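You operate a simulated robot arm through the tools that you are given. There is no shell and no other tool. Be economical: measure what you need, move in short steps, check, and stop when the job is done.

The job below is to be done with a simulated robot arm. You get a single attempt, and the scene is never put back.

TASK
Lift the stray threads off the runner, fold it in three and weight it.
Fine: lint roller back; long flap first, then the short one; green weight on top.

Only the result counts: the job must be done as asked and must still hold three seconds after the hand-in. Knocking over, shifting, dropping, spilling or breaking anything else fails it. Flat cloth is picked up by pressing the open fingertips on it (5 to 10 N) and closing them slowly along it; thin cloth reads only 2 to 8 mm in the jaws.

THE ROBOT
A 6-joint arm with a two-finger parallel gripper, fixed in place. Base frame: the origin is at the foot of the arm, x ahead of it, y to its left, z up; the work surface is at about z = 0.78. Readings come in m, rad, newtons and seconds.
With the tool pointing down near the work surface it reaches from about 0.2 to 0.84 m from the base axis. Its first joint turns from -2.897 to 2.897 rad. Payload 3.91 kg.
The TCP is the grasp point between the finger pads, 0.03 m short of the fingertips. In the tool frame z runs along the fingers and y along their closing line. Largest opening 0.11 m; finger width 0.02, thickness 0.01; the body of the gripper, 0.048 by 0.112 m, starts 0.055 m behind the TCP.
Orientation is that of the tool frame in the base frame, as [roll, pitch, yaw] about the fixed x, y, z axes, in that order (R = Rz(yaw) Ry(pitch) Rx(roll)). With the fingers straight down and closing along the base's y, the tool's x points along the base's -x, its y along +y and its z along -z.

THE INTERFACE
- The arm moves only by the tool send_rows. Its argument "commands" is one flat list of numbers, 7 for each row, row after row: the shift along the tool's x, y, z in mm, then the turn, a rotation vector about the tool's x, y, z in rad, then the closure, from 0 (fully open) to 1 (shut). In form: [x, y, z, ax, ay, az, hand, x, y, z, ax, ay, az, hand, ...]. A call has 1 to 8 rows; each row shifts and turns the commanded pose from where the row before left it, along the tool's axes as they then stand. Each row takes 0.2 s and may step no farther than 0.05 m and 0.15 rad from the row before; otherwise, or with a gripper value out of range, the whole call is refused. A pose out of reach is approached as far as the arm can. The call stops where the force on the tool passes 90 N (or 10 N more than at its start, if that is more) or the arm is blocked; 0.2 s more then pass. Each finger travels about 0.108 m/s and halts on what it meets, pressing with about 26 N; the grip force reading is that of the motor and also rises with nothing between the fingers. The clock runs only during rows and for 0.2 s after the last one: add rows that do not move to give the fingers time. It gives the time, the measured TCP pose, the force on the tool (base axes), the opening and the grip force at its end, in the units of the frame above (readings bear some noise).
- Cameras (640 x 400 px; columns grow to the right, rows downward): "scene" is fixed at [0.3917, -0.6547, 1.5625]; the picture's right is [-0.27, 0.96, 0.00], its down [0.91, 0.26, -0.31] and it looks along [-0.30, -0.09, -0.95] (base axes); focal length 323 px, centre (320, 200). "wrist" rides on the gripper at [0.077, 0.007, -0.114] in the tool frame; the picture's right is [-0.09, 1.00, 0.00], its down [-0.80, -0.07, -0.59] and it looks along [-0.59, -0.05, 0.80] (tool axes); focal length 270 px, centre (320, 200). There is no depth. A picture from a camera that has moved, and an enlarged one, comes with that camera's place and axes in the base frame and with its lens. The place of the scene camera against the robot may be out by one fixed shift of up to 0.012 m in any direction.
- grab_frame(camera): a new picture of that camera. No time passes.
- move_column(by): slides the trunk up (or, below 0, down) by that many m; the arm rides with it, the base frame stays. It gives what a move gives, with no picture.
- zoom(camera, box): a new picture of the part [left, top, right, bottom] of that camera's present view, enlarged. No time passes.
- finish_job(): hands the job in; it is judged then, once.

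Work in short steps. Places have to be worked out from the pictures, the camera data and where the tool is seen: move nearer, look again, correct. Check each grasp and each placing, and mend what went wrong. You have 120 turns and 68 pictures in all, those below and enlarged ones among them. Open the gripper and draw the arm clear of the work before you hand the job in, unless the task says otherwise; then end with one line.

The tools are called after "Emit:" as a command line: name --argument value ..., lists and objects as JSON in quotes. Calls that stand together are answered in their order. send_rows: Moves the arm, as the interface text tells. Its arguments: {"type":"object","properties":{"commands":{"type":"array","items":{"type":"number"}}},"required":["commands"]} The other tools are called the same way: move_column (by) slides the trunk up or down; grab_frame (camera) takes a picture; zoom (camera, box) takes an enlarged picture of a part of a camera's view; finish_job () hands the job in.

At the start:

```text
t: 0.0
ee_pos: [0.1363, -0.4919, 1.1031]
tool_rot: [3.141, 0.001, -3.141]
contact_force: [0.1, -0.1, 0.0]
gripper_width: 0.1102
finger_force: 0.1
trunk travel left (down, up): [-0.475, 0.065]
```

scene: 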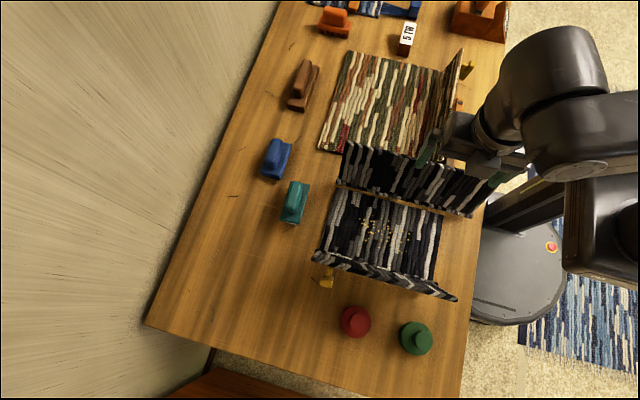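
wrist: 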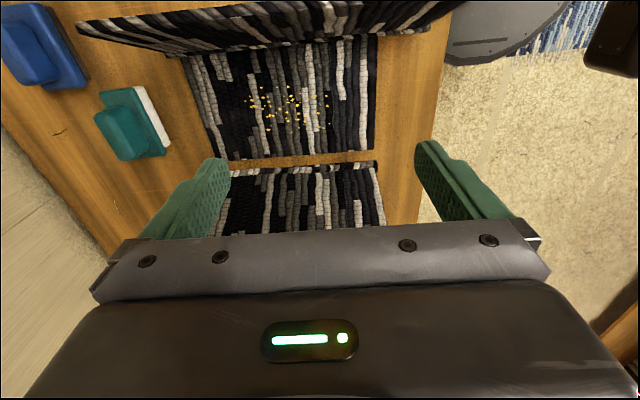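

I'll look closer at the runner and the tools around it first.

Emit:
zoom --camera "scene" --box '[240, 120, 500, 370]'

Emit:
zoom --camera "scene" --box '[240, 0, 520, 180]'

Emit:
zoom --camera "wrist" --box '[0, 0, 460, 240]'

```text
1.60 times, centred on (370, 245) of scene
camera zoom: at [0.3917, -0.6547, 1.5625], right [-0.27, 0.96, 0.0], down [0.91, 0.26, -0.31], along [-0.3, -0.09, -0.95], focal length 517 px, centre (240, 128)
```

zoom: 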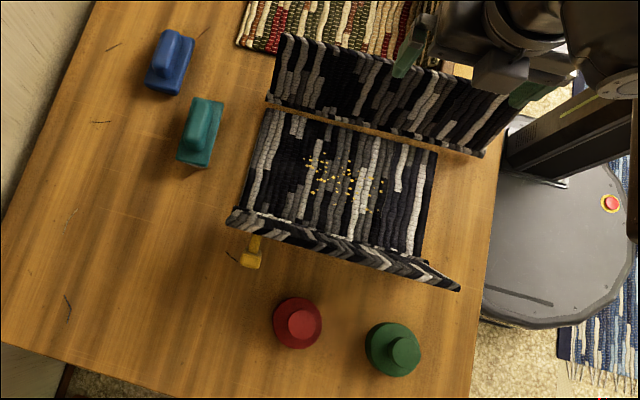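

```text
2.22 times, centred on (380, 90) of scene
camera zoom: at [0.3917, -0.6547, 1.5625], right [-0.27, 0.96, 0.0], down [0.91, 0.26, -0.31], along [-0.3, -0.09, -0.95], focal length 718 px, centre (187, 444)
```

zoom: 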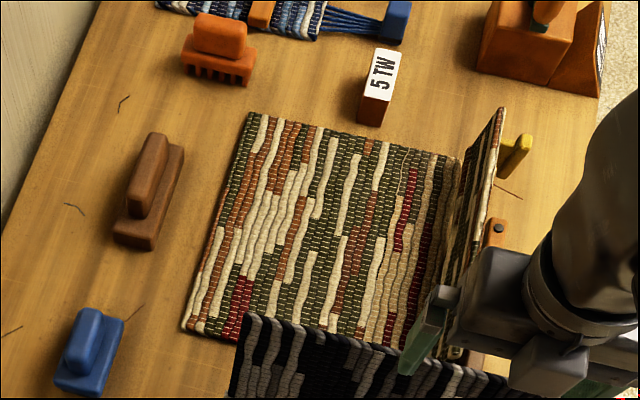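

```text
1.39 times, centred on (230, 120) of wrist
camera zoom: at [0.0589, -0.4854, 1.2179], right [0.09, 1.0, 0.0], down [0.8, -0.07, 0.59], along [0.59, -0.05, -0.8], focal length 376 px, centre (445, 311)
```

zoom: 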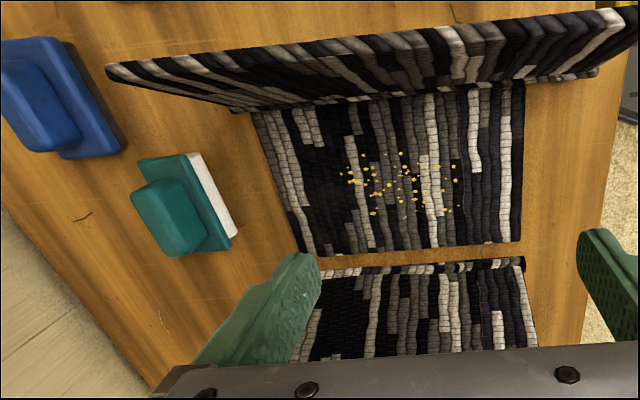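

Emit:
zoom --camera "scene" --box '[250, 40, 330, 90]'

Emit:
zoom --camera "scene" --box '[245, 120, 335, 230]'

Emit:
zoom --camera "scene" --box '[300, 0, 520, 60]'

```text
8.00 times, centred on (290, 65) of scene
camera zoom: at [0.3917, -0.6547, 1.5625], right [-0.27, 0.96, 0.0], down [0.91, 0.26, -0.31], along [-0.3, -0.09, -0.95], focal length 2584 px, centre (560, 1280)
```

zoom: 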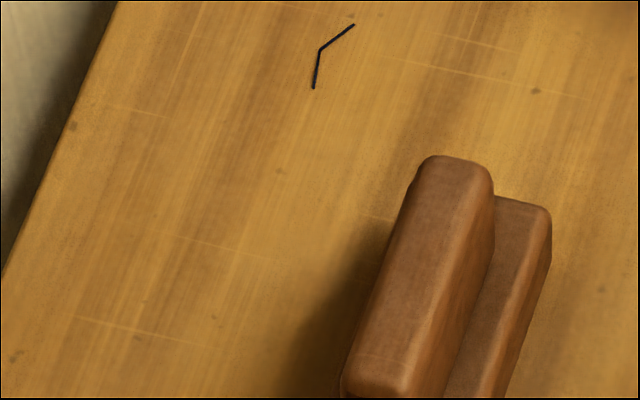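

```text
3.64 times, centred on (290, 175) of scene
camera zoom: at [0.3917, -0.6547, 1.5625], right [-0.27, 0.96, 0.0], down [0.91, 0.26, -0.31], along [-0.3, -0.09, -0.95], focal length 1174 px, centre (429, 291)
```

zoom: 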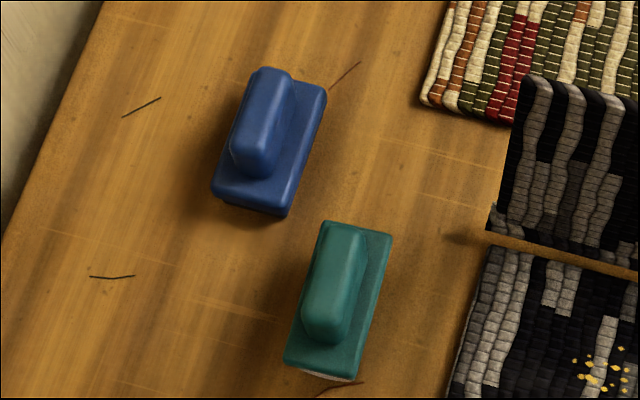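

```text
2.91 times, centred on (410, 30) of scene
camera zoom: at [0.3917, -0.6547, 1.5625], right [-0.27, 0.96, 0.0], down [0.91, 0.26, -0.31], along [-0.3, -0.09, -0.95], focal length 939 px, centre (58, 694)
```

zoom: 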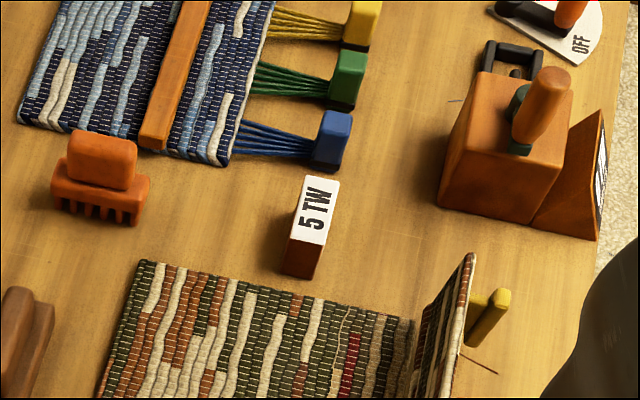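

The teal block with the white pad is the only hand tool in reach, so it is probably the lint roller. I'll back the arm towards -x and up to get a better view of the flaps.

Emit:
send_rows --commands '[40, 0, -25, 0, 0, 0, 0, 40, 0, -25, 0, 0, 0, 0, 40, 0, -25, 0, 0, 0, 0, 40, 0, -25, 0, 0, 0, 0, 40, 0, -25, 0, 0, 0, 0]'

Emit:
grab_frame --camera "wrist"

Emit:
grab_frame --camera "scene"

```text
t: 1.2
ee_pos: [-0.0659, -0.4911, 1.2269]
tool_rot: [-3.141, -0.001, -3.141]
contact_force: [0.1, 0.8, -0.8]
gripper_width: 0.1101
finger_force: 0.0
trunk travel left (down, up): [-0.475, 0.065]
```

```text
59 pictures are left
camera wrist: at [-0.142, -0.4844, 1.3423], right [0.09, 1.0, 0.0], down [0.8, -0.07, 0.59], along [0.59, -0.05, -0.8], focal length 270 px, centre (320, 200)
```

wrist: 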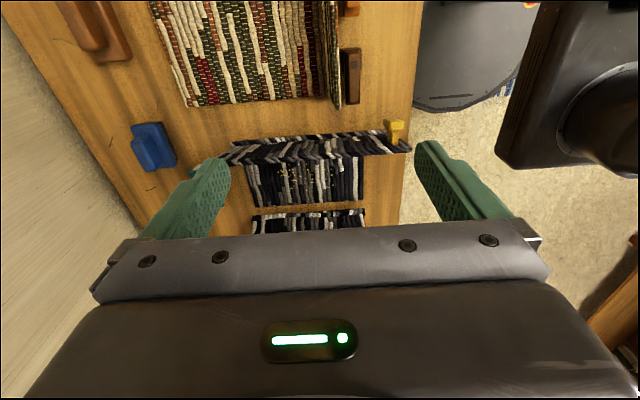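

```text
58 pictures are left
```

scene: 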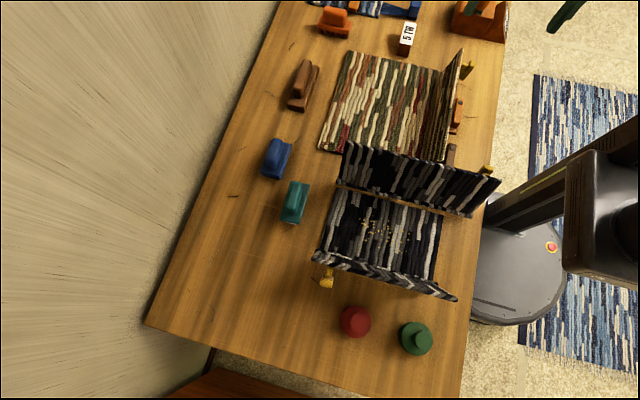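

Emit:
zoom --camera "wrist" --box '[200, 100, 430, 240]'

Emit:
zoom --camera "scene" --box '[300, 120, 520, 310]'

```text
2.78 times, centred on (315, 170) of wrist
camera zoom: at [-0.142, -0.4844, 1.3423], right [0.09, 1.0, 0.0], down [0.8, -0.07, 0.59], along [0.59, -0.05, -0.8], focal length 752 px, centre (334, 284)
```

zoom: 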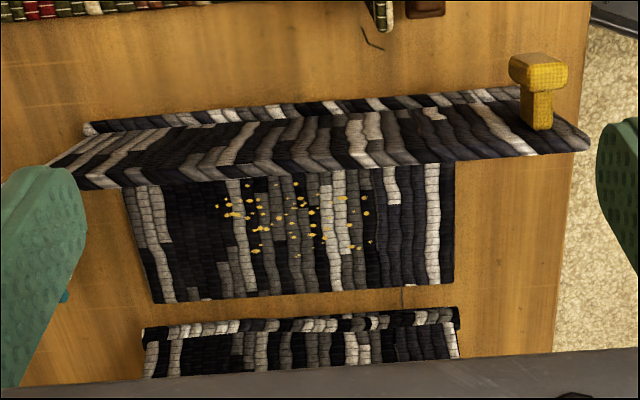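

```text
2.11 times, centred on (410, 215) of scene
camera zoom: at [0.3917, -0.6547, 1.5625], right [-0.27, 0.96, 0.0], down [0.91, 0.26, -0.31], along [-0.3, -0.09, -0.95], focal length 680 px, centre (130, 168)
```

zoom: 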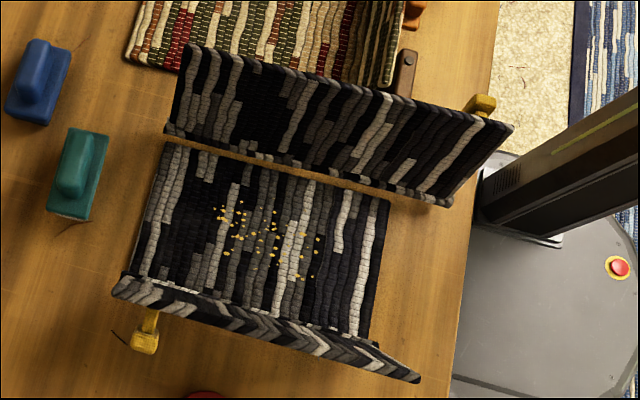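

The yellow tabs on the outer sides of the flaps look like the pull tabs. To measure flap heights in profile I'll move the gripper to the +y side and turn the camera to look along -y.

Emit:
send_rows --commands '[-41, 33, 15, 0, 0, 0, 0, -41, 33, 15, 0, 0, 0, 0, -41, 33, 15, 0, 0, 0, 0, -41, 33, 15, 0, 0, 0, 0, -41, 33, 15, 0, 0, 0, 0, -41, 33, 15, 0, 0, 0, 0]'

Emit:
send_rows --commands '[0, 0, 0, 0, 0, 0.143, 0, 0, 0, 0, 0, 0, 0.143, 0, 0, 0, 0, 0, 0, 0.143, 0, 0, 0, 0, 0, 0, 0.143, 0, 0, 0, 0, 0, 0, 0.143, 0, 0, 0, 0, 0, 0, 0.143, 0, 0, 0, 0, 0, 0, 0.143, 0, 0, 0, 0, 0, 0, 0.143, 0]'

Emit:
send_rows --commands '[0, 0, 0, 0, 0, 0.143, 0, 0, 0, 0, 0, 0, 0.143, 0, 0, 0, 0, 0, 0, 0.141, 0]'

```text
refused: row 1 steps farther than a row can; nothing moved
```

```text
t: 3.0
ee_pos: [-0.0633, -0.4924, 1.227]
tool_rot: [-3.141, 0.0, 1.996]
contact_force: [-0.5, 0.3, 0.2]
gripper_width: 0.1098
finger_force: 0.1
trunk travel left (down, up): [-0.475, 0.065]
```

```text
t: 3.8
ee_pos: [-0.0641, -0.4933, 1.2284]
tool_rot: [3.141, -0.001, 1.569]
contact_force: [-0.6, 0.4, -0.3]
gripper_width: 0.1102
finger_force: 0.1
trunk travel left (down, up): [-0.475, 0.065]
```

Emit:
send_rows --commands '[25, 30, 12, 0, 0, 0, 0, 25, 30, 12, 0, 0, 0, 0, 25, 30, 12, 0, 0, 0, 0, 25, 30, 12, 0, 0, 0, 0, 25, 30, 12, 0, 0, 0, 0, 25, 30, 12, 0, 0, 0, 0, 25, 30, 12, 0, 0, 0, 0, 25, 30, 12, 0, 0, 0, 0]'

Emit:
send_rows --commands '[0, 0, 0, 0, -0.143, 0, 0, 0, 0, 0, 0, -0.143, 0, 0, 0, 0, 0, 0, -0.143, 0, 0, 0, 0, 0, 0, -0.143, 0, 0, 0, 0, 0, 0, -0.143, 0, 0]'

Emit:
grab_frame --camera "wrist"

```text
t: 5.6
ee_pos: [0.1779, -0.2916, 1.1327]
tool_rot: [-3.141, 0.0, 1.572]
contact_force: [0.6, -0.4, 0.3]
gripper_width: 0.1099
finger_force: 0.1
trunk travel left (down, up): [-0.475, 0.065]
```

```text
t: 6.8
ee_pos: [0.1762, -0.292, 1.1322]
tool_rot: [-3.141, 0.715, 1.572]
contact_force: [0.7, -0.8, 0.3]
gripper_width: 0.1102
finger_force: 0.1
trunk travel left (down, up): [-0.475, 0.065]
```

```text
55 pictures are left
camera wrist: at [0.1827, -0.1586, 1.1685], right [1.0, -0.07, 0.06], down [-0.07, -0.21, 0.97], along [-0.05, -0.97, -0.22], focal length 270 px, centre (320, 200)
```

wrist: 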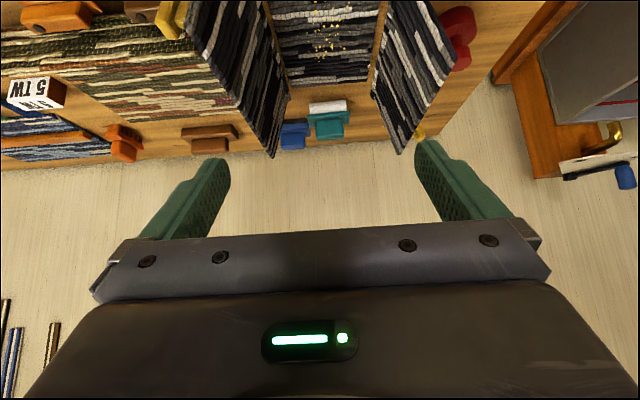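

Emit:
zoom --camera "wrist" --box '[150, 0, 490, 200]'

```text
1.88 times, centred on (320, 100) of wrist
camera zoom: at [0.1827, -0.1586, 1.1685], right [1.0, -0.07, 0.06], down [-0.07, -0.21, 0.97], along [-0.05, -0.97, -0.22], focal length 509 px, centre (320, 388)
```

zoom: 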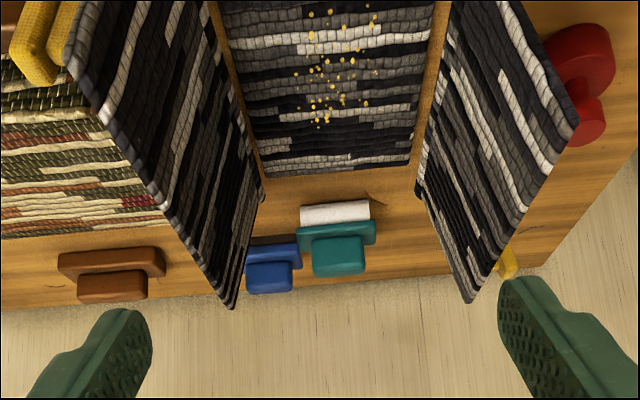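

The picture confirms it: the teal block has a white roll under it, the -x flap is the longer one (y −0.70 to −0.355) and the +x flap is shorter (y −0.70 to −0.42). I'll turn back to the straight-down pose.

Emit:
send_rows --commands '[0, 0, 0, 0, 0.143, 0, 0, 0, 0, 0, 0, 0.143, 0, 0, 0, 0, 0, 0, 0.143, 0, 0, 0, 0, 0, 0, 0.143, 0, 0, 0, 0, 0, 0, 0.143, 0, 0]'

Emit:
send_rows --commands '[0, 0, 0, 0, 0, -0.1428, 0, 0, 0, 0, 0, 0, -0.1428, 0, 0, 0, 0, 0, 0, -0.1428, 0, 0, 0, 0, 0, 0, -0.1428, 0, 0, 0, 0, 0, 0, -0.1428, 0, 0, 0, 0, 0, 0, -0.1428, 0, 0, 0, 0, 0, 0, -0.1428, 0, 0, 0, 0, 0, 0, -0.1428, 0]'

Emit:
send_rows --commands '[0, 0, 0, 0, 0, -0.1428, 0, 0, 0, 0, 0, 0, -0.1428, 0, 0, 0, 0, 0, 0, -0.1428, 0]'

Emit:
send_rows --commands '[0, -49, 0, 0, 0, 0, 0, 0, -49, 0, 0, 0, 0, 0, 0, -49, 0, 0, 0, 0, 0, 0, -49, 0, 0, 0, 0, 0, 0, -49, 0, 0, 0, 0, 0, 0, -49, 0, 0, 0, 0, 0, 0, -49, 0, 0, 0, 0, 0, 0, -49, 0, 0, 0, 0, 0]'

Emit:
send_rows --commands '[0, -35, 20, 0, 0, 0, 0, 0, -35, 20, 0, 0, 0, 0, 0, -30, 40, 0, 0, 0, 0]'

Emit:
grab_frame --camera "wrist"

```text
t: 8.0
ee_pos: [0.1763, -0.2919, 1.1318]
tool_rot: [-3.141, -0.003, 1.573]
contact_force: [1.1, -0.6, -0.2]
gripper_width: 0.11
finger_force: 0.1
trunk travel left (down, up): [-0.475, 0.065]
```

```text
t: 9.8
ee_pos: [0.1764, -0.2915, 1.132]
tool_rot: [-3.14, -0.001, 2.716]
contact_force: [0.3, -0.3, 0.7]
gripper_width: 0.1099
finger_force: 0.1
trunk travel left (down, up): [-0.475, 0.065]
```

```text
t: 10.6
ee_pos: [0.1765, -0.2914, 1.1324]
tool_rot: [3.14, 0.0, -3.141]
contact_force: [-0.3, 0.7, 0.0]
gripper_width: 0.1101
finger_force: 0.1
trunk travel left (down, up): [-0.475, 0.065]
```

```text
t: 12.4
ee_pos: [0.1763, -0.6863, 1.1294]
tool_rot: [3.141, -0.001, -3.141]
contact_force: [0.6, -1.5, -0.9]
gripper_width: 0.11
finger_force: 0.2
trunk travel left (down, up): [-0.475, 0.065]
```

```text
t: 13.2
ee_pos: [0.1727, -0.7609, 1.0432]
tool_rot: [-3.14, -0.001, 3.141]
contact_force: [-0.5, 0.8, -0.9]
gripper_width: 0.1102
finger_force: 0.0
out of reach, approached as far as the arm can: row 2, 3
trunk travel left (down, up): [-0.475, 0.065]
```

```text
53 pictures are left
camera wrist: at [0.0952, -0.7536, 1.1587], right [0.09, 1.0, 0.0], down [0.8, -0.07, 0.59], along [0.59, -0.05, -0.8], focal length 270 px, centre (320, 200)
```

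wrist: 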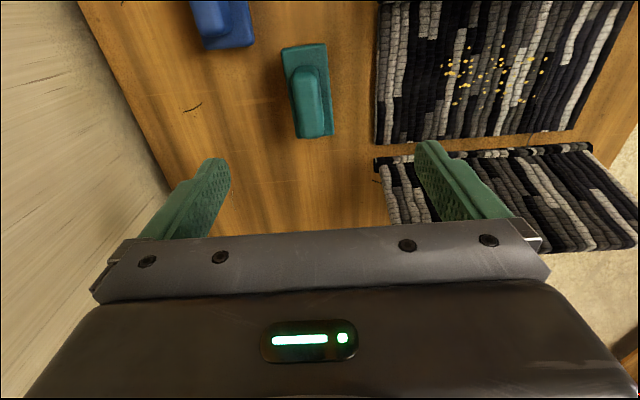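

The arm is short on reach at this height, and the roller handle is at about (0.178, −0.772). I'll descend some and look again.

Emit:
send_rows --commands '[0, 0, 30, 0, 0, 0, 0, 0, 0, 30, 0, 0, 0, 0, 0, 0, 30, 0, 0, 0, 0, 0, 0, 20, 0, 0, 0, 0]'

Emit:
grab_frame --camera "wrist"

```text
t: 14.2
ee_pos: [0.1722, -0.7591, 0.9349]
tool_rot: [-3.141, -0.001, -3.141]
contact_force: [0.3, 0.4, 0.4]
gripper_width: 0.1102
finger_force: 0.1
trunk travel left (down, up): [-0.475, 0.065]
```

```text
52 pictures are left
camera wrist: at [0.095, -0.7527, 1.0488], right [0.09, 1.0, 0.0], down [0.8, -0.07, 0.59], along [0.59, -0.05, -0.8], focal length 270 px, centre (320, 200)
```

wrist: 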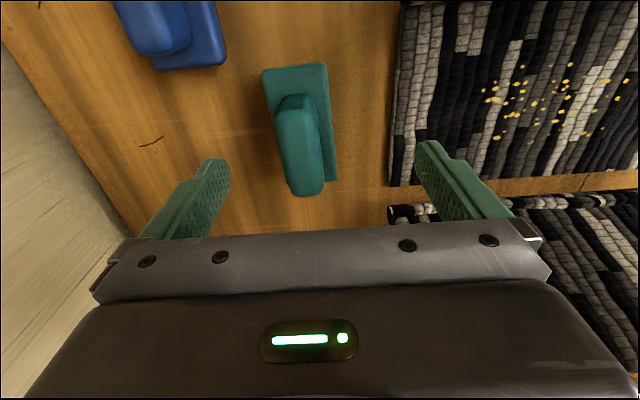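

Roller: base x 0.133–0.237, y about −0.775, base top z about 0.825, handle top about 0.865. I'll descend over it, centred, and check.

Emit:
send_rows --commands '[0, 0, 30, 0, 0, 0, 0, -8, -15, 20, 0, 0, 0, 0, 0, 0, 12, 0, 0, 0, 0]'

Emit:
grab_frame --camera "wrist"

```text
t: 15.0
ee_pos: [0.1809, -0.7739, 0.8737]
tool_rot: [3.141, -0.001, 3.142]
contact_force: [0.0, -1.1, 0.0]
gripper_width: 0.1097
finger_force: 0.0
trunk travel left (down, up): [-0.475, 0.065]
```

```text
51 pictures are left
camera wrist: at [0.1036, -0.768, 0.9874], right [0.09, 1.0, 0.0], down [0.8, -0.07, 0.59], along [0.59, -0.05, -0.8], focal length 270 px, centre (320, 200)
```

wrist: 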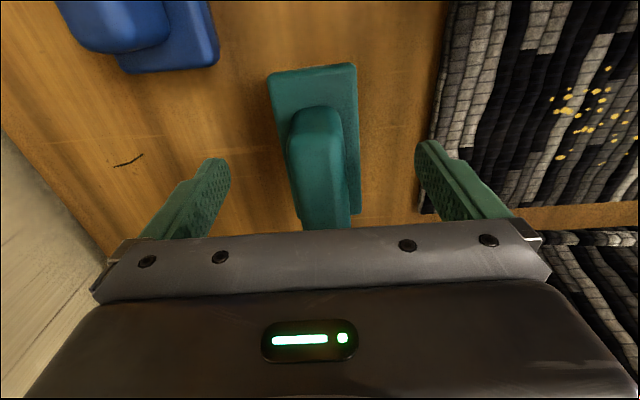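

The handle is centred between the fingers; I'll lower to about z 0.86 and close.

Emit:
send_rows --commands '[0, 0, 13, 0, 0, 0, 0, 0, 0, 0, 0, 0, 0, 0.3, 0, 0, 0, 0, 0, 0, 0.6, 0, 0, 0, 0, 0, 0, 0.9, 0, 0, 0, 0, 0, 0, 0.9, 0, 0, 0, 0, 0, 0, 0.9]'

Emit:
zoom --camera "wrist" --box '[160, 40, 480, 240]'

```text
t: 16.4
ee_pos: [0.1796, -0.7752, 0.8592]
tool_rot: [3.141, 0.0, 3.141]
contact_force: [0.5, -0.6, 0.6]
gripper_width: 0.0459
finger_force: 25.8
trunk travel left (down, up): [-0.475, 0.065]
```

```text
2.00 times, centred on (320, 140) of wrist
camera zoom: at [0.1033, -0.7678, 0.9744], right [0.09, 1.0, 0.0], down [0.8, -0.07, 0.59], along [0.59, -0.05, -0.8], focal length 541 px, centre (320, 320)
```

zoom: 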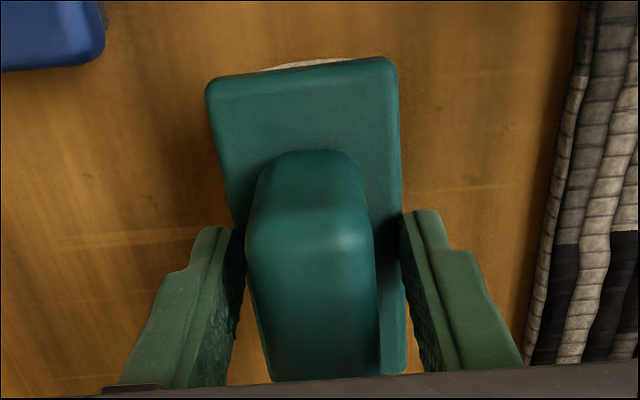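

A 46 mm opening means the fingertips hold the base plate's top edge, not the handle. I'll open slightly, go 9 mm deeper for a solid grip on the plate and close again.

Emit:
send_rows --commands '[0, 0, 0, 0, 0, 0, 0.45, 0, 0, 0, 0, 0, 0, 0.45, 0, 0, 9, 0, 0, 0, 0.45, 0, 0, 0, 0, 0, 0, 0.7, 0, 0, 0, 0, 0, 0, 0.95, 0, 0, 0, 0, 0, 0, 0.95]'

```text
t: 17.8
ee_pos: [0.1802, -0.774, 0.85]
tool_rot: [-3.142, 0.001, -3.141]
contact_force: [-0.1, 0.0, 0.0]
gripper_width: 0.0454
finger_force: 26.0
trunk travel left (down, up): [-0.475, 0.065]
```

Solid grip at z 0.850 (this is the return pose: x 0.180, y −0.774). I'll lift 40 mm and check.

Emit:
send_rows --commands '[0, 0, -20, 0, 0, 0, 0.95, 0, 0, -20, 0, 0, 0, 0.95, 0, 0, 0, 0, 0, 0, 0.95]'

Emit:
grab_frame --camera "wrist"

Emit:
zoom --camera "scene" --box '[230, 110, 450, 270]'

```text
t: 18.6
ee_pos: [0.1808, -0.7733, 0.892]
tool_rot: [3.141, 0.0, 3.141]
contact_force: [0.0, -0.2, -1.6]
gripper_width: 0.0454
finger_force: 25.7
trunk travel left (down, up): [-0.475, 0.065]
```

```text
49 pictures are left
camera wrist: at [0.1034, -0.7673, 1.0063], right [0.09, 1.0, 0.0], down [0.8, -0.07, 0.59], along [0.59, -0.05, -0.8], focal length 270 px, centre (320, 200)
```

wrist: 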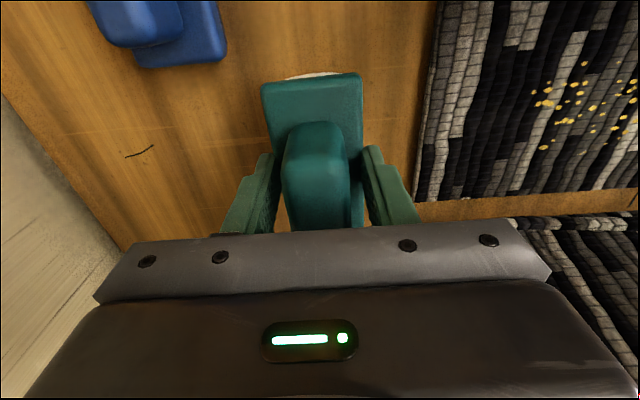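

```text
2.50 times, centred on (340, 190) of scene
camera zoom: at [0.3917, -0.6547, 1.5625], right [-0.27, 0.96, 0.0], down [0.91, 0.26, -0.31], along [-0.3, -0.09, -0.95], focal length 807 px, centre (270, 225)
```

zoom: 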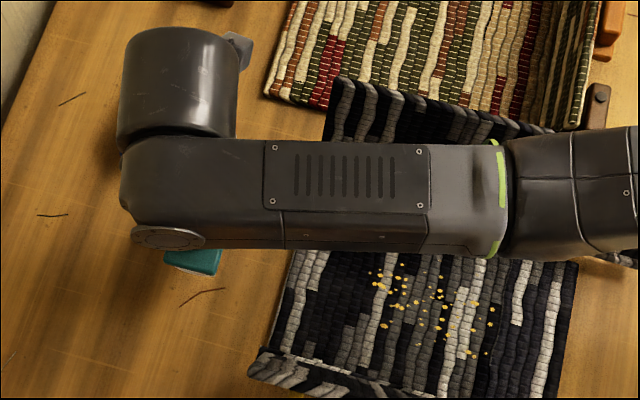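

The roller is held. I'll carry it over to the start of the thread patch (y −0.65) and lower until light contact.

Emit:
send_rows --commands '[0, 41, -5, 0, 0, 0, 0.95, 0, 41, -5, 0, 0, 0, 0.95, -4, 41, 0, 0, 0, 0, 0.95, 0, 0, 20, 0, 0, 0, 0.95, 0, 0, 8, 0, 0, 0, 0.95]'

Emit:
grab_frame --camera "wrist"

```text
t: 19.8
ee_pos: [0.1851, -0.6519, 0.8727]
tool_rot: [3.141, 0.0, 3.14]
contact_force: [-0.1, -0.4, -1.8]
gripper_width: 0.0454
finger_force: 26.0
trunk travel left (down, up): [-0.475, 0.065]
```

```text
47 pictures are left
camera wrist: at [0.107, -0.6445, 0.988], right [0.09, 1.0, 0.0], down [0.8, -0.07, 0.59], along [0.59, -0.05, -0.8], focal length 270 px, centre (320, 200)
```

wrist: 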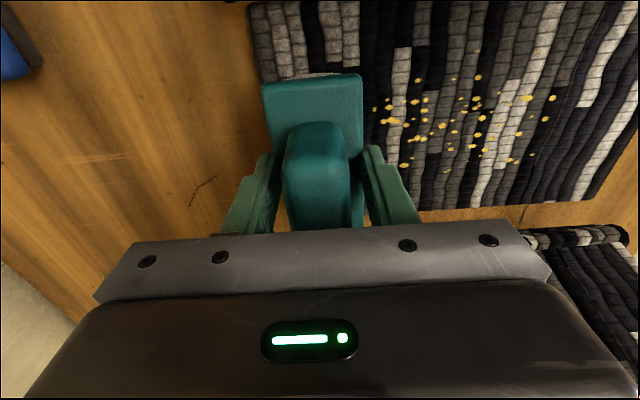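

Emit:
send_rows --commands '[0, 0, 5, 0, 0, 0, 0.95, 0, 0, 4, 0, 0, 0, 0.95]'

```text
t: 20.4
ee_pos: [0.1836, -0.6518, 0.8641]
tool_rot: [-3.142, 0.001, 3.142]
contact_force: [0.1, 0.4, -1.6]
gripper_width: 0.0454
finger_force: 25.9
trunk travel left (down, up): [-0.475, 0.065]
```

Emit:
send_rows --commands '[0, 0, 3, 0, 0, 0, 0.95, 0, 0, 2, 0, 0, 0, 0.95]'

```text
t: 21.0
ee_pos: [0.1843, -0.6514, 0.8617]
tool_rot: [-3.139, 0.0, 3.141]
contact_force: [-1.6, 2.2, 17.6]
gripper_width: 0.0457
finger_force: 26.3
trunk travel left (down, up): [-0.475, 0.065]
```

Contact at about z 0.862 with 18 N. I'll ease off a little and roll along +y across the patch.

Emit:
send_rows --commands '[0, 0, -1.2, 0, 0, 0, 0.95, 0, 25, 0, 0, 0, 0, 0.95, 0, 28, 0, 0, 0, 0, 0.95, 0, 28, 0, 0, 0, 0, 0.95, 0, 28, 0, 0, 0, 0, 0.95, 0, 28, 0, 0, 0, 0, 0.95, 0, 28, 0, 0, 0, 0, 0.95, 0, 28, 0, 0, 0, 0, 0.95]'

Emit:
grab_frame --camera "wrist"

```text
t: 22.8
ee_pos: [0.1844, -0.4583, 0.861]
tool_rot: [-3.141, 0.001, -3.142]
contact_force: [-0.1, -6.7, 23.9]
gripper_width: 0.0459
finger_force: 25.5
trunk travel left (down, up): [-0.475, 0.065]
```

```text
46 pictures are left
camera wrist: at [0.1073, -0.4513, 0.9756], right [0.09, 1.0, 0.0], down [0.8, -0.07, 0.6], along [0.59, -0.05, -0.8], focal length 270 px, centre (320, 200)
```

wrist: 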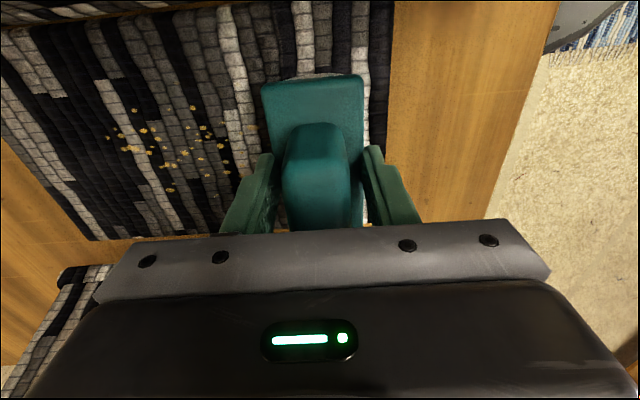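

Part of the threads are gone, but some remain near y −0.6 to −0.5. I'll roll back more slowly with somewhat less force.

Emit:
send_rows --commands '[0, 0, -0.7, 0, 0, 0, 0.95, 0, -15, 0, 0, 0, 0, 0.95, 0, -15, 0, 0, 0, 0, 0.95, 0, -15, 0, 0, 0, 0, 0.95, 0, -15, 0, 0, 0, 0, 0.95, 0, -15, 0, 0, 0, 0, 0.95, 0, -15, 0, 0, 0, 0, 0.95, 0, -15, 0, 0, 0, 0, 0.95]'

Emit:
send_rows --commands '[0, -13, 0, 0, 0, 0, 0.95, 0, -13, 0, 0, 0, 0, 0.95, 0, -13, 0, 0, 0, 0, 0.95, 0, -13, 0, 0, 0, 0, 0.95, 0, -13, 0, 0, 0, 0, 0.95, 0, -13, 0, 0, 0, 0, 0.95, 0, -13, 0, 0, 0, 0, 0.95]'

Emit:
grab_frame --camera "wrist"

```text
t: 24.6
ee_pos: [0.1848, -0.5635, 0.8614]
tool_rot: [3.141, 0.0, 3.141]
contact_force: [0.0, -0.1, -1.6]
gripper_width: 0.0454
finger_force: 26.4
trunk travel left (down, up): [-0.475, 0.065]
```

```text
t: 26.2
ee_pos: [0.1837, -0.6544, 0.8617]
tool_rot: [3.141, -0.001, -3.14]
contact_force: [-0.3, 0.6, -0.4]
gripper_width: 0.0456
finger_force: 25.8
trunk travel left (down, up): [-0.475, 0.065]
```

```text
45 pictures are left
camera wrist: at [0.1067, -0.6481, 0.976], right [0.09, 1.0, 0.0], down [0.8, -0.07, 0.59], along [0.59, -0.05, -0.8], focal length 270 px, centre (320, 200)
```

wrist: 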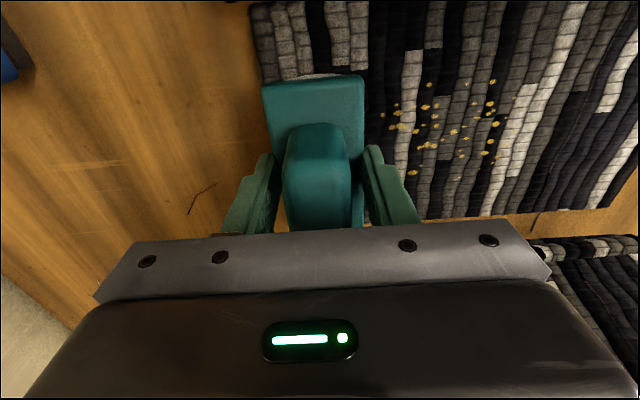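

On the way back there was no contact, so nothing was picked up. I'll press down at this end and sweep again in shorter stretches, watching the force.

Emit:
send_rows --commands '[0, 0, 1.9, 0, 0, 0, 0.95, 0, 10, 0, 0, 0, 0, 0.95, 0, 12, 0, 0, 0, 0, 0.95, 0, 12, 0, 0, 0, 0, 0.95]'

```text
t: 27.2
ee_pos: [0.1838, -0.62, 0.8603]
tool_rot: [-3.14, 0.0, 3.141]
contact_force: [0.1, -4.6, 15.2]
gripper_width: 0.0454
finger_force: 25.8
trunk travel left (down, up): [-0.475, 0.065]
```

Emit:
send_rows --commands '[0, 12, 0, 0, 0, 0, 0.95, 0, 12, 0, 0, 0, 0, 0.95, 0, 12, 0, 0, 0, 0, 0.95, 0, 12, 0, 0, 0, 0, 0.95]'

Emit:
send_rows --commands '[0, 12, 0, 0, 0, 0, 0.95, 0, 12, 0, 0, 0, 0, 0.95, 0, 12, 0, 0, 0, 0, 0.95, 0, 12, 0, 0, 0, 0, 0.95, 0, 12, 0, 0, 0, 0, 0.95, 0, 12, 0, 0, 0, 0, 0.95]'

Emit:
grab_frame --camera "wrist"

```text
t: 28.2
ee_pos: [0.1853, -0.5712, 0.8597]
tool_rot: [-3.139, -0.001, 3.14]
contact_force: [0.5, -6.2, 21.1]
gripper_width: 0.0454
finger_force: 25.9
trunk travel left (down, up): [-0.475, 0.065]
```

```text
t: 29.6
ee_pos: [0.1837, -0.4999, 0.86]
tool_rot: [3.141, 0.0, 3.14]
contact_force: [-0.4, -7.0, 21.8]
gripper_width: 0.0458
finger_force: 25.5
trunk travel left (down, up): [-0.475, 0.065]
```

```text
44 pictures are left
camera wrist: at [0.1069, -0.4925, 0.9749], right [0.09, 1.0, 0.0], down [0.8, -0.07, 0.59], along [0.59, -0.05, -0.8], focal length 270 px, centre (320, 200)
```

wrist: 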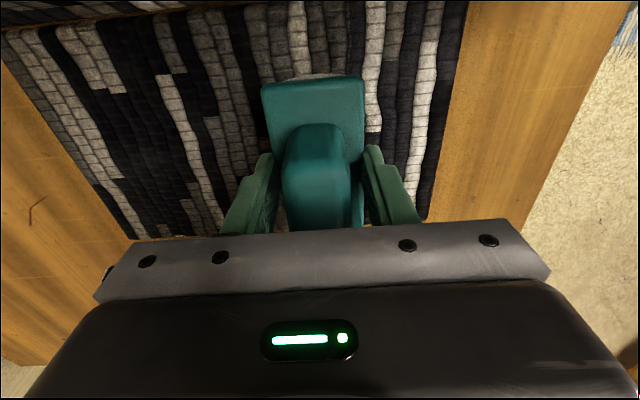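

The patch looks clean. I'll finish the last 40 mm of the sweep, lift and check the whole panel.

Emit:
send_rows --commands '[0, 14, 0, 0, 0, 0, 0.95, 0, 14, 0, 0, 0, 0, 0.95, 0, 12, 0, 0, 0, 0, 0.95, 0, 0, -15, 0, 0, 0, 0.95, 0, 0, -30, 0, 0, 0, 0.95, 0, 0, -10, 0, 0, 0, 0.95]'

Emit:
send_rows --commands '[0, -45, 0, 0, 0, 0, 0.95, 0, -45, 0, 0, 0, 0, 0.95, 0, -45, 0, 0, 0, 0, 0.95, 0, -45, 0, 0, 0, 0, 0.95]'

Emit:
grab_frame --camera "wrist"

Emit:
zoom --camera "scene" --box '[300, 140, 480, 320]'

```text
t: 31.0
ee_pos: [0.1843, -0.4593, 0.9143]
tool_rot: [3.141, 0.0, -3.14]
contact_force: [0.1, 0.6, -1.1]
gripper_width: 0.0455
finger_force: 26.3
trunk travel left (down, up): [-0.475, 0.065]
```

```text
t: 32.0
ee_pos: [0.1851, -0.6413, 0.9141]
tool_rot: [3.14, -0.002, 3.142]
contact_force: [-0.3, 0.0, -1.4]
gripper_width: 0.0454
finger_force: 26.2
trunk travel left (down, up): [-0.475, 0.065]
```

```text
43 pictures are left
camera wrist: at [0.1072, -0.635, 1.0289], right [0.09, 1.0, 0.0], down [0.8, -0.07, 0.59], along [0.59, -0.05, -0.8], focal length 270 px, centre (320, 200)
```

wrist: 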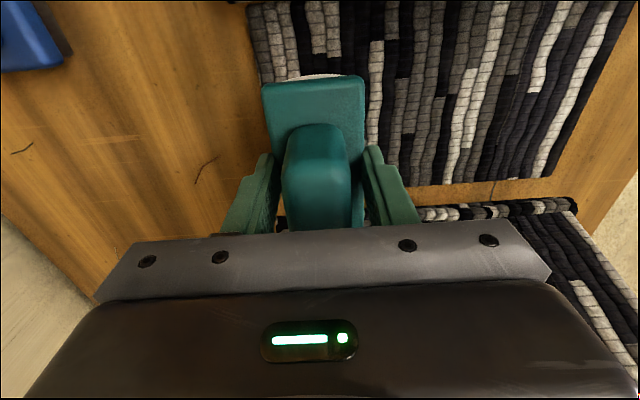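

```text
2.22 times, centred on (390, 230) of scene
camera zoom: at [0.3917, -0.6547, 1.5625], right [-0.27, 0.96, 0.0], down [0.91, 0.26, -0.31], along [-0.3, -0.09, -0.95], focal length 718 px, centre (164, 133)
```

zoom: 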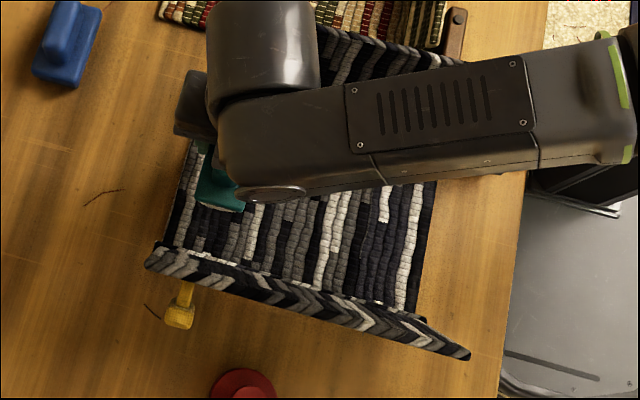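

The panel is clean. I'll return the roller to its place at (0.180, −0.774).

Emit:
send_rows --commands '[1.5, -44, 6, 0, 0, 0, 0.95, 1.5, -44, 8, 0, 0, 0, 0.95, 1.5, -44.5, 10, 0, 0, 0, 0.95, 0, 0, 20, 0, 0, 0, 0.95, 0, 0, 14, 0, 0, 0, 0.95]'

```text
t: 33.2
ee_pos: [0.18, -0.7723, 0.8546]
tool_rot: [3.139, 0.0, -3.142]
contact_force: [0.4, 1.1, -1.6]
gripper_width: 0.0458
finger_force: 25.9
trunk travel left (down, up): [-0.475, 0.065]
```

Emit:
send_rows --commands '[0, -1.5, 2.5, 0, 0, 0, 0.95, 0, 0, 2, 0, 0, 0, 0.95]'

```text
t: 33.8
ee_pos: [0.1799, -0.7748, 0.8515]
tool_rot: [3.14, -0.002, -3.141]
contact_force: [0.3, 0.1, -1.4]
gripper_width: 0.0456
finger_force: 25.6
trunk travel left (down, up): [-0.475, 0.065]
```

Emit:
send_rows --commands '[0, 0, 1, 0, 0, 0, 0.95, 0, 0, 1, 0, 0, 0, 0.95]'

```text
t: 34.4
ee_pos: [0.1803, -0.7752, 0.8494]
tool_rot: [-3.141, 0.0, -3.141]
contact_force: [0.3, 0.2, -1.8]
gripper_width: 0.0456
finger_force: 25.8
trunk travel left (down, up): [-0.475, 0.065]
```

Emit:
send_rows --commands '[0, 0, 1, 0, 0, 0, 0.95, 0, 0, 1, 0, 0, 0, 0.95]'

```text
t: 35.0
ee_pos: [0.1792, -0.7749, 0.8475]
tool_rot: [-3.141, -0.001, 3.14]
contact_force: [-0.7, 0.3, 0.3]
gripper_width: 0.0456
finger_force: 26.2
trunk travel left (down, up): [-0.475, 0.065]
```

The roller is touching the table now. I'll open and lift away.

Emit:
send_rows --commands '[0, 0, 0, 0, 0, 0, 0.5, 0, 0, 0, 0, 0, 0, 0.2, 0, 0, 0, 0, 0, 0, 0, 0, 0, -25, 0, 0, 0, 0, 0, 0, -40, 0, 0, 0, 0, 0, 10, -20, 0, 0, 0, 0]'

Emit:
grab_frame --camera "wrist"

```text
t: 36.4
ee_pos: [0.1793, -0.7644, 0.9328]
tool_rot: [3.141, 0.003, -3.141]
contact_force: [0.5, -0.3, -0.5]
gripper_width: 0.1101
finger_force: 0.1
trunk travel left (down, up): [-0.475, 0.065]
```

```text
41 pictures are left
camera wrist: at [0.103, -0.7574, 1.048], right [0.09, 1.0, 0.0], down [0.8, -0.07, 0.59], along [0.59, -0.05, -0.8], focal length 270 px, centre (320, 200)
```

wrist: 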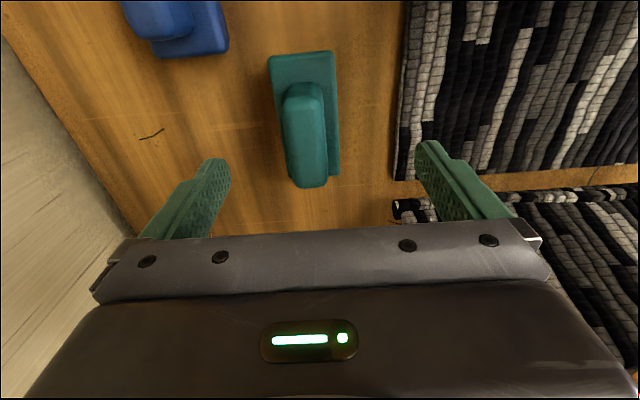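

The roller stands back in its place, upright. Next I'll close the fingers and move to the outer (-x) side of the long flap, high above everything.

Emit:
send_rows --commands '[0, 15, -40, 0, 0, 0, 0, 0, 15, -40, 0, 0, 0, 0.5, 30, 20, -25, 0, 0, 0, 1, 45, 15, 0, 0, 0, 0, 1, 45, 15, 0, 0, 0, 0, 1, 45, 15, 0, 0, 0, 0, 1, 35, 30, 0, 0, 0, 0, 1, 0, 40, 0, 0, 0, 0, 1]'

Emit:
send_rows --commands '[0, 40, 0, 0, 0, 0, 1, 0, 25, 0, 0, 0, 0, 1]'

Emit:
grab_frame --camera "wrist"

Emit:
grab_frame --camera "scene"

```text
t: 38.2
ee_pos: [-0.0216, -0.5985, 1.0389]
tool_rot: [3.141, 0.001, 3.141]
contact_force: [1.0, -0.8, 0.3]
gripper_width: 0.0
finger_force: 25.7
trunk travel left (down, up): [-0.475, 0.065]
```

```text
t: 38.8
ee_pos: [-0.0211, -0.5335, 1.0375]
tool_rot: [-3.141, -0.001, -3.14]
contact_force: [-0.4, 0.1, -0.3]
gripper_width: 0.0
finger_force: 26.0
trunk travel left (down, up): [-0.475, 0.065]
```

```text
40 pictures are left
camera wrist: at [-0.098, -0.5267, 1.1528], right [0.09, 1.0, 0.0], down [0.8, -0.07, 0.59], along [0.59, -0.05, -0.8], focal length 270 px, centre (320, 200)
```

wrist: 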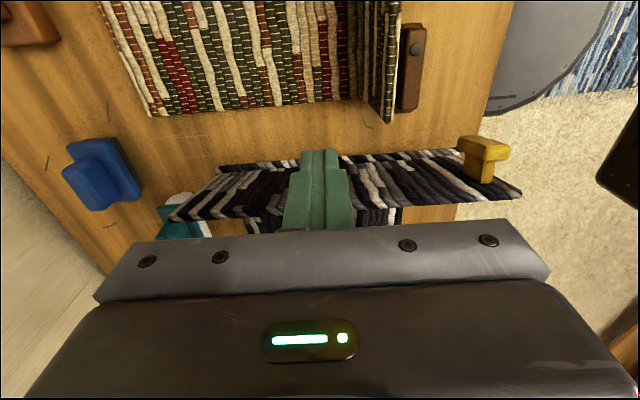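

```text
39 pictures are left
```

scene: 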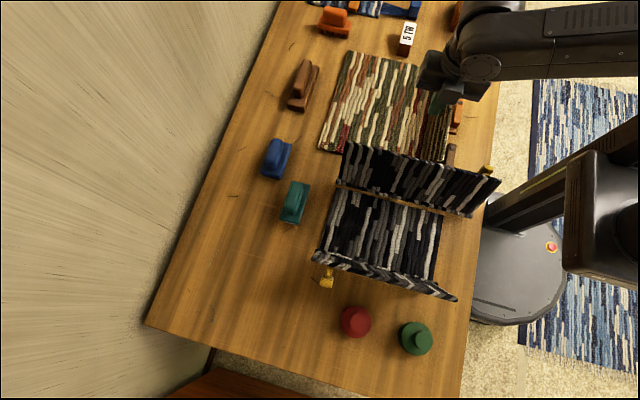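

The other rug's raised flap ends near (0.01, −0.46), so I'll stay at y −0.56. I'll lower the closed fingers behind the long flap (TCP z 0.93) and come up to it.

Emit:
send_rows --commands '[0, -27, 20, 0, 0, 0, 1, 0, 0, 40, 0, 0, 0, 1, 0, 0, 45, 0, 0, 0, 1, -40, 0, 0, 0, 0, 0, 1, -20, 0, 0, 0, 0, 0, 1]'

Emit:
grab_frame --camera "wrist"

```text
t: 40.0
ee_pos: [0.0416, -0.5606, 0.933]
tool_rot: [3.141, 0.0, -3.141]
contact_force: [-0.6, 0.6, 0.0]
gripper_width: 0.0001
finger_force: 26.1
trunk travel left (down, up): [-0.475, 0.065]
```

```text
38 pictures are left
camera wrist: at [-0.0366, -0.5541, 1.0482], right [0.09, 1.0, 0.0], down [0.8, -0.07, 0.59], along [0.59, -0.05, -0.8], focal length 270 px, centre (320, 200)
```

wrist: 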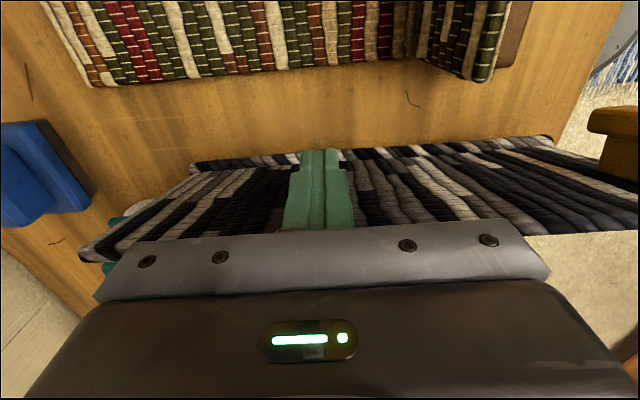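

Emit:
send_rows --commands '[-16, 0, 0, 0, 0, 0, 1, -16, 0, 0, 0, 0, 0, 1, -16, 0, 0, 0, 0, 0, 1]'

Emit:
grab_frame --camera "scene"

```text
t: 40.8
ee_pos: [0.0892, -0.561, 0.933]
tool_rot: [3.14, 0.0, 3.14]
contact_force: [0.3, -0.6, 0.1]
gripper_width: 0.0
finger_force: 26.2
trunk travel left (down, up): [-0.475, 0.065]
```

```text
37 pictures are left
```

scene: 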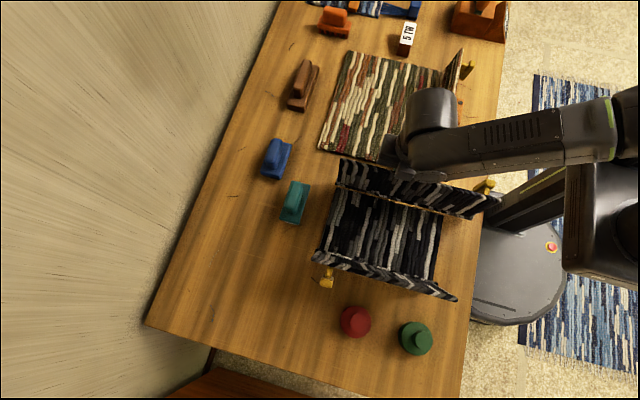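

The flap follows with hardly any force. I'll continue along its arc.

Emit:
send_rows --commands '[-15, 0, 3, 0, 0, 0, 1, -14, 0, 4, 0, 0, 0, 1, -14, 0, 5, 0, 0, 0, 1, -13, 0, 6, 0, 0, 0, 1, -12, 0, 8, 0, 0, 0, 1, -11, 0, 9, 0, 0, 0, 1]'

Emit:
grab_frame --camera "scene"

Emit:
grab_frame --camera "wrist"

```text
t: 42.2
ee_pos: [0.1674, -0.5609, 0.8983]
tool_rot: [3.141, -0.001, -3.141]
contact_force: [0.2, -0.2, 0.3]
gripper_width: 0.0
finger_force: 25.7
trunk travel left (down, up): [-0.475, 0.065]
```

```text
36 pictures are left
```

scene: 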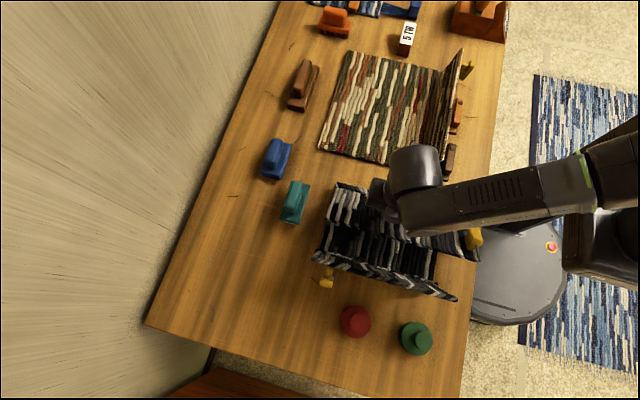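

```text
35 pictures are left
camera wrist: at [0.09, -0.5546, 1.0133], right [0.09, 1.0, 0.0], down [0.8, -0.07, 0.59], along [0.59, -0.05, -0.8], focal length 270 px, centre (320, 200)
```

wrist: 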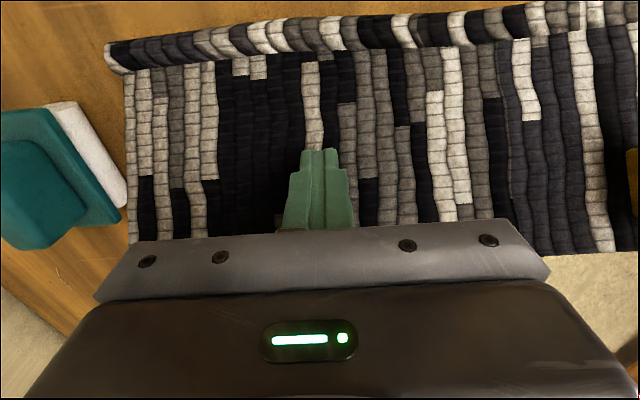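

Working well; the flap is at about 45°. I'll continue the arc down onto the panel.

Emit:
send_rows --commands '[-9, 0, 11, 0, 0, 0, 1, -8, 0, 12, 0, 0, 0, 1, -6, 0, 13, 0, 0, 0, 1, -5, 0, 13, 0, 0, 0, 1]'

```text
t: 43.2
ee_pos: [0.1955, -0.5621, 0.8491]
tool_rot: [-3.141, 0.0, -3.141]
contact_force: [0.7, -0.5, 0.3]
gripper_width: 0.0002
finger_force: 26.0
trunk travel left (down, up): [-0.475, 0.065]
```

Emit:
send_rows --commands '[-2, 0, 8, 0, 0, 0, 1, 0, 0, 6, 0, 0, 0, 1]'

Emit:
grab_frame --camera "wrist"

Emit:
zoom --camera "scene" --box '[280, 130, 500, 310]'

```text
t: 43.8
ee_pos: [0.1979, -0.5606, 0.8345]
tool_rot: [3.14, 0.0, 3.141]
contact_force: [-0.3, -0.2, 0.5]
gripper_width: 0.0004
finger_force: 26.2
trunk travel left (down, up): [-0.475, 0.065]
```

```text
34 pictures are left
camera wrist: at [0.1202, -0.5544, 0.9496], right [0.09, 1.0, 0.0], down [0.8, -0.07, 0.59], along [0.59, -0.05, -0.8], focal length 270 px, centre (320, 200)
```

wrist: 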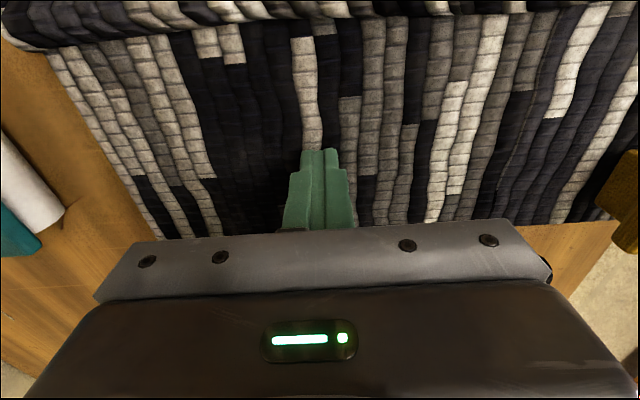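

```text
2.22 times, centred on (390, 220) of scene
camera zoom: at [0.3917, -0.6547, 1.5625], right [-0.27, 0.96, 0.0], down [0.91, 0.26, -0.31], along [-0.3, -0.09, -0.95], focal length 718 px, centre (164, 156)
```

zoom: 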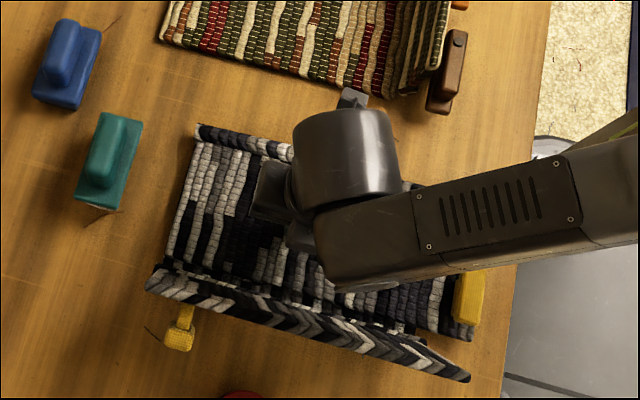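

Emit:
send_rows --commands '[0, 0, 3, 0, 0, 0, 1, 0, 0, 3, 0, 0, 0, 1]'

```text
t: 44.4
ee_pos: [0.1979, -0.5611, 0.834]
tool_rot: [-3.132, 0.002, 3.14]
contact_force: [1.4, 3.4, 39.1]
gripper_width: 0.0
finger_force: 26.0
trunk travel left (down, up): [-0.475, 0.065]
```

Firm contact at tip z 0.804: the flap is down flat. I'll raise and check that it stays down.

Emit:
send_rows --commands '[0, 0, -6, 0, 0, 0, 1, 0, 0, -20, 0, 0, 0, 1, 0, 0, -45, 0, 0, 0, 1, 0, 0, -45, 0, 0, 0, 1, 0, 0, -45, 0, 0, 0, 1, 0, 0, -35, 0, 0, 0, 1]'

Emit:
grab_frame --camera "wrist"

```text
t: 45.8
ee_pos: [0.1963, -0.5613, 1.0261]
tool_rot: [3.141, 0.0, -3.141]
contact_force: [-0.1, 0.1, -1.6]
gripper_width: 0.0
finger_force: 26.0
trunk travel left (down, up): [-0.475, 0.065]
```

```text
32 pictures are left
camera wrist: at [0.1194, -0.5539, 1.1399], right [0.09, 1.0, 0.0], down [0.8, -0.07, 0.59], along [0.59, -0.05, -0.8], focal length 270 px, centre (320, 200)
```

wrist: 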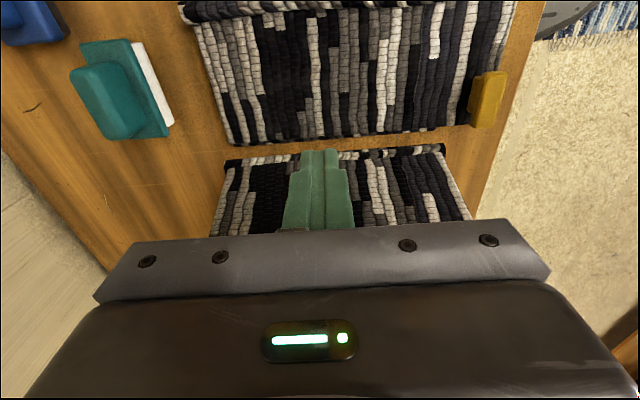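

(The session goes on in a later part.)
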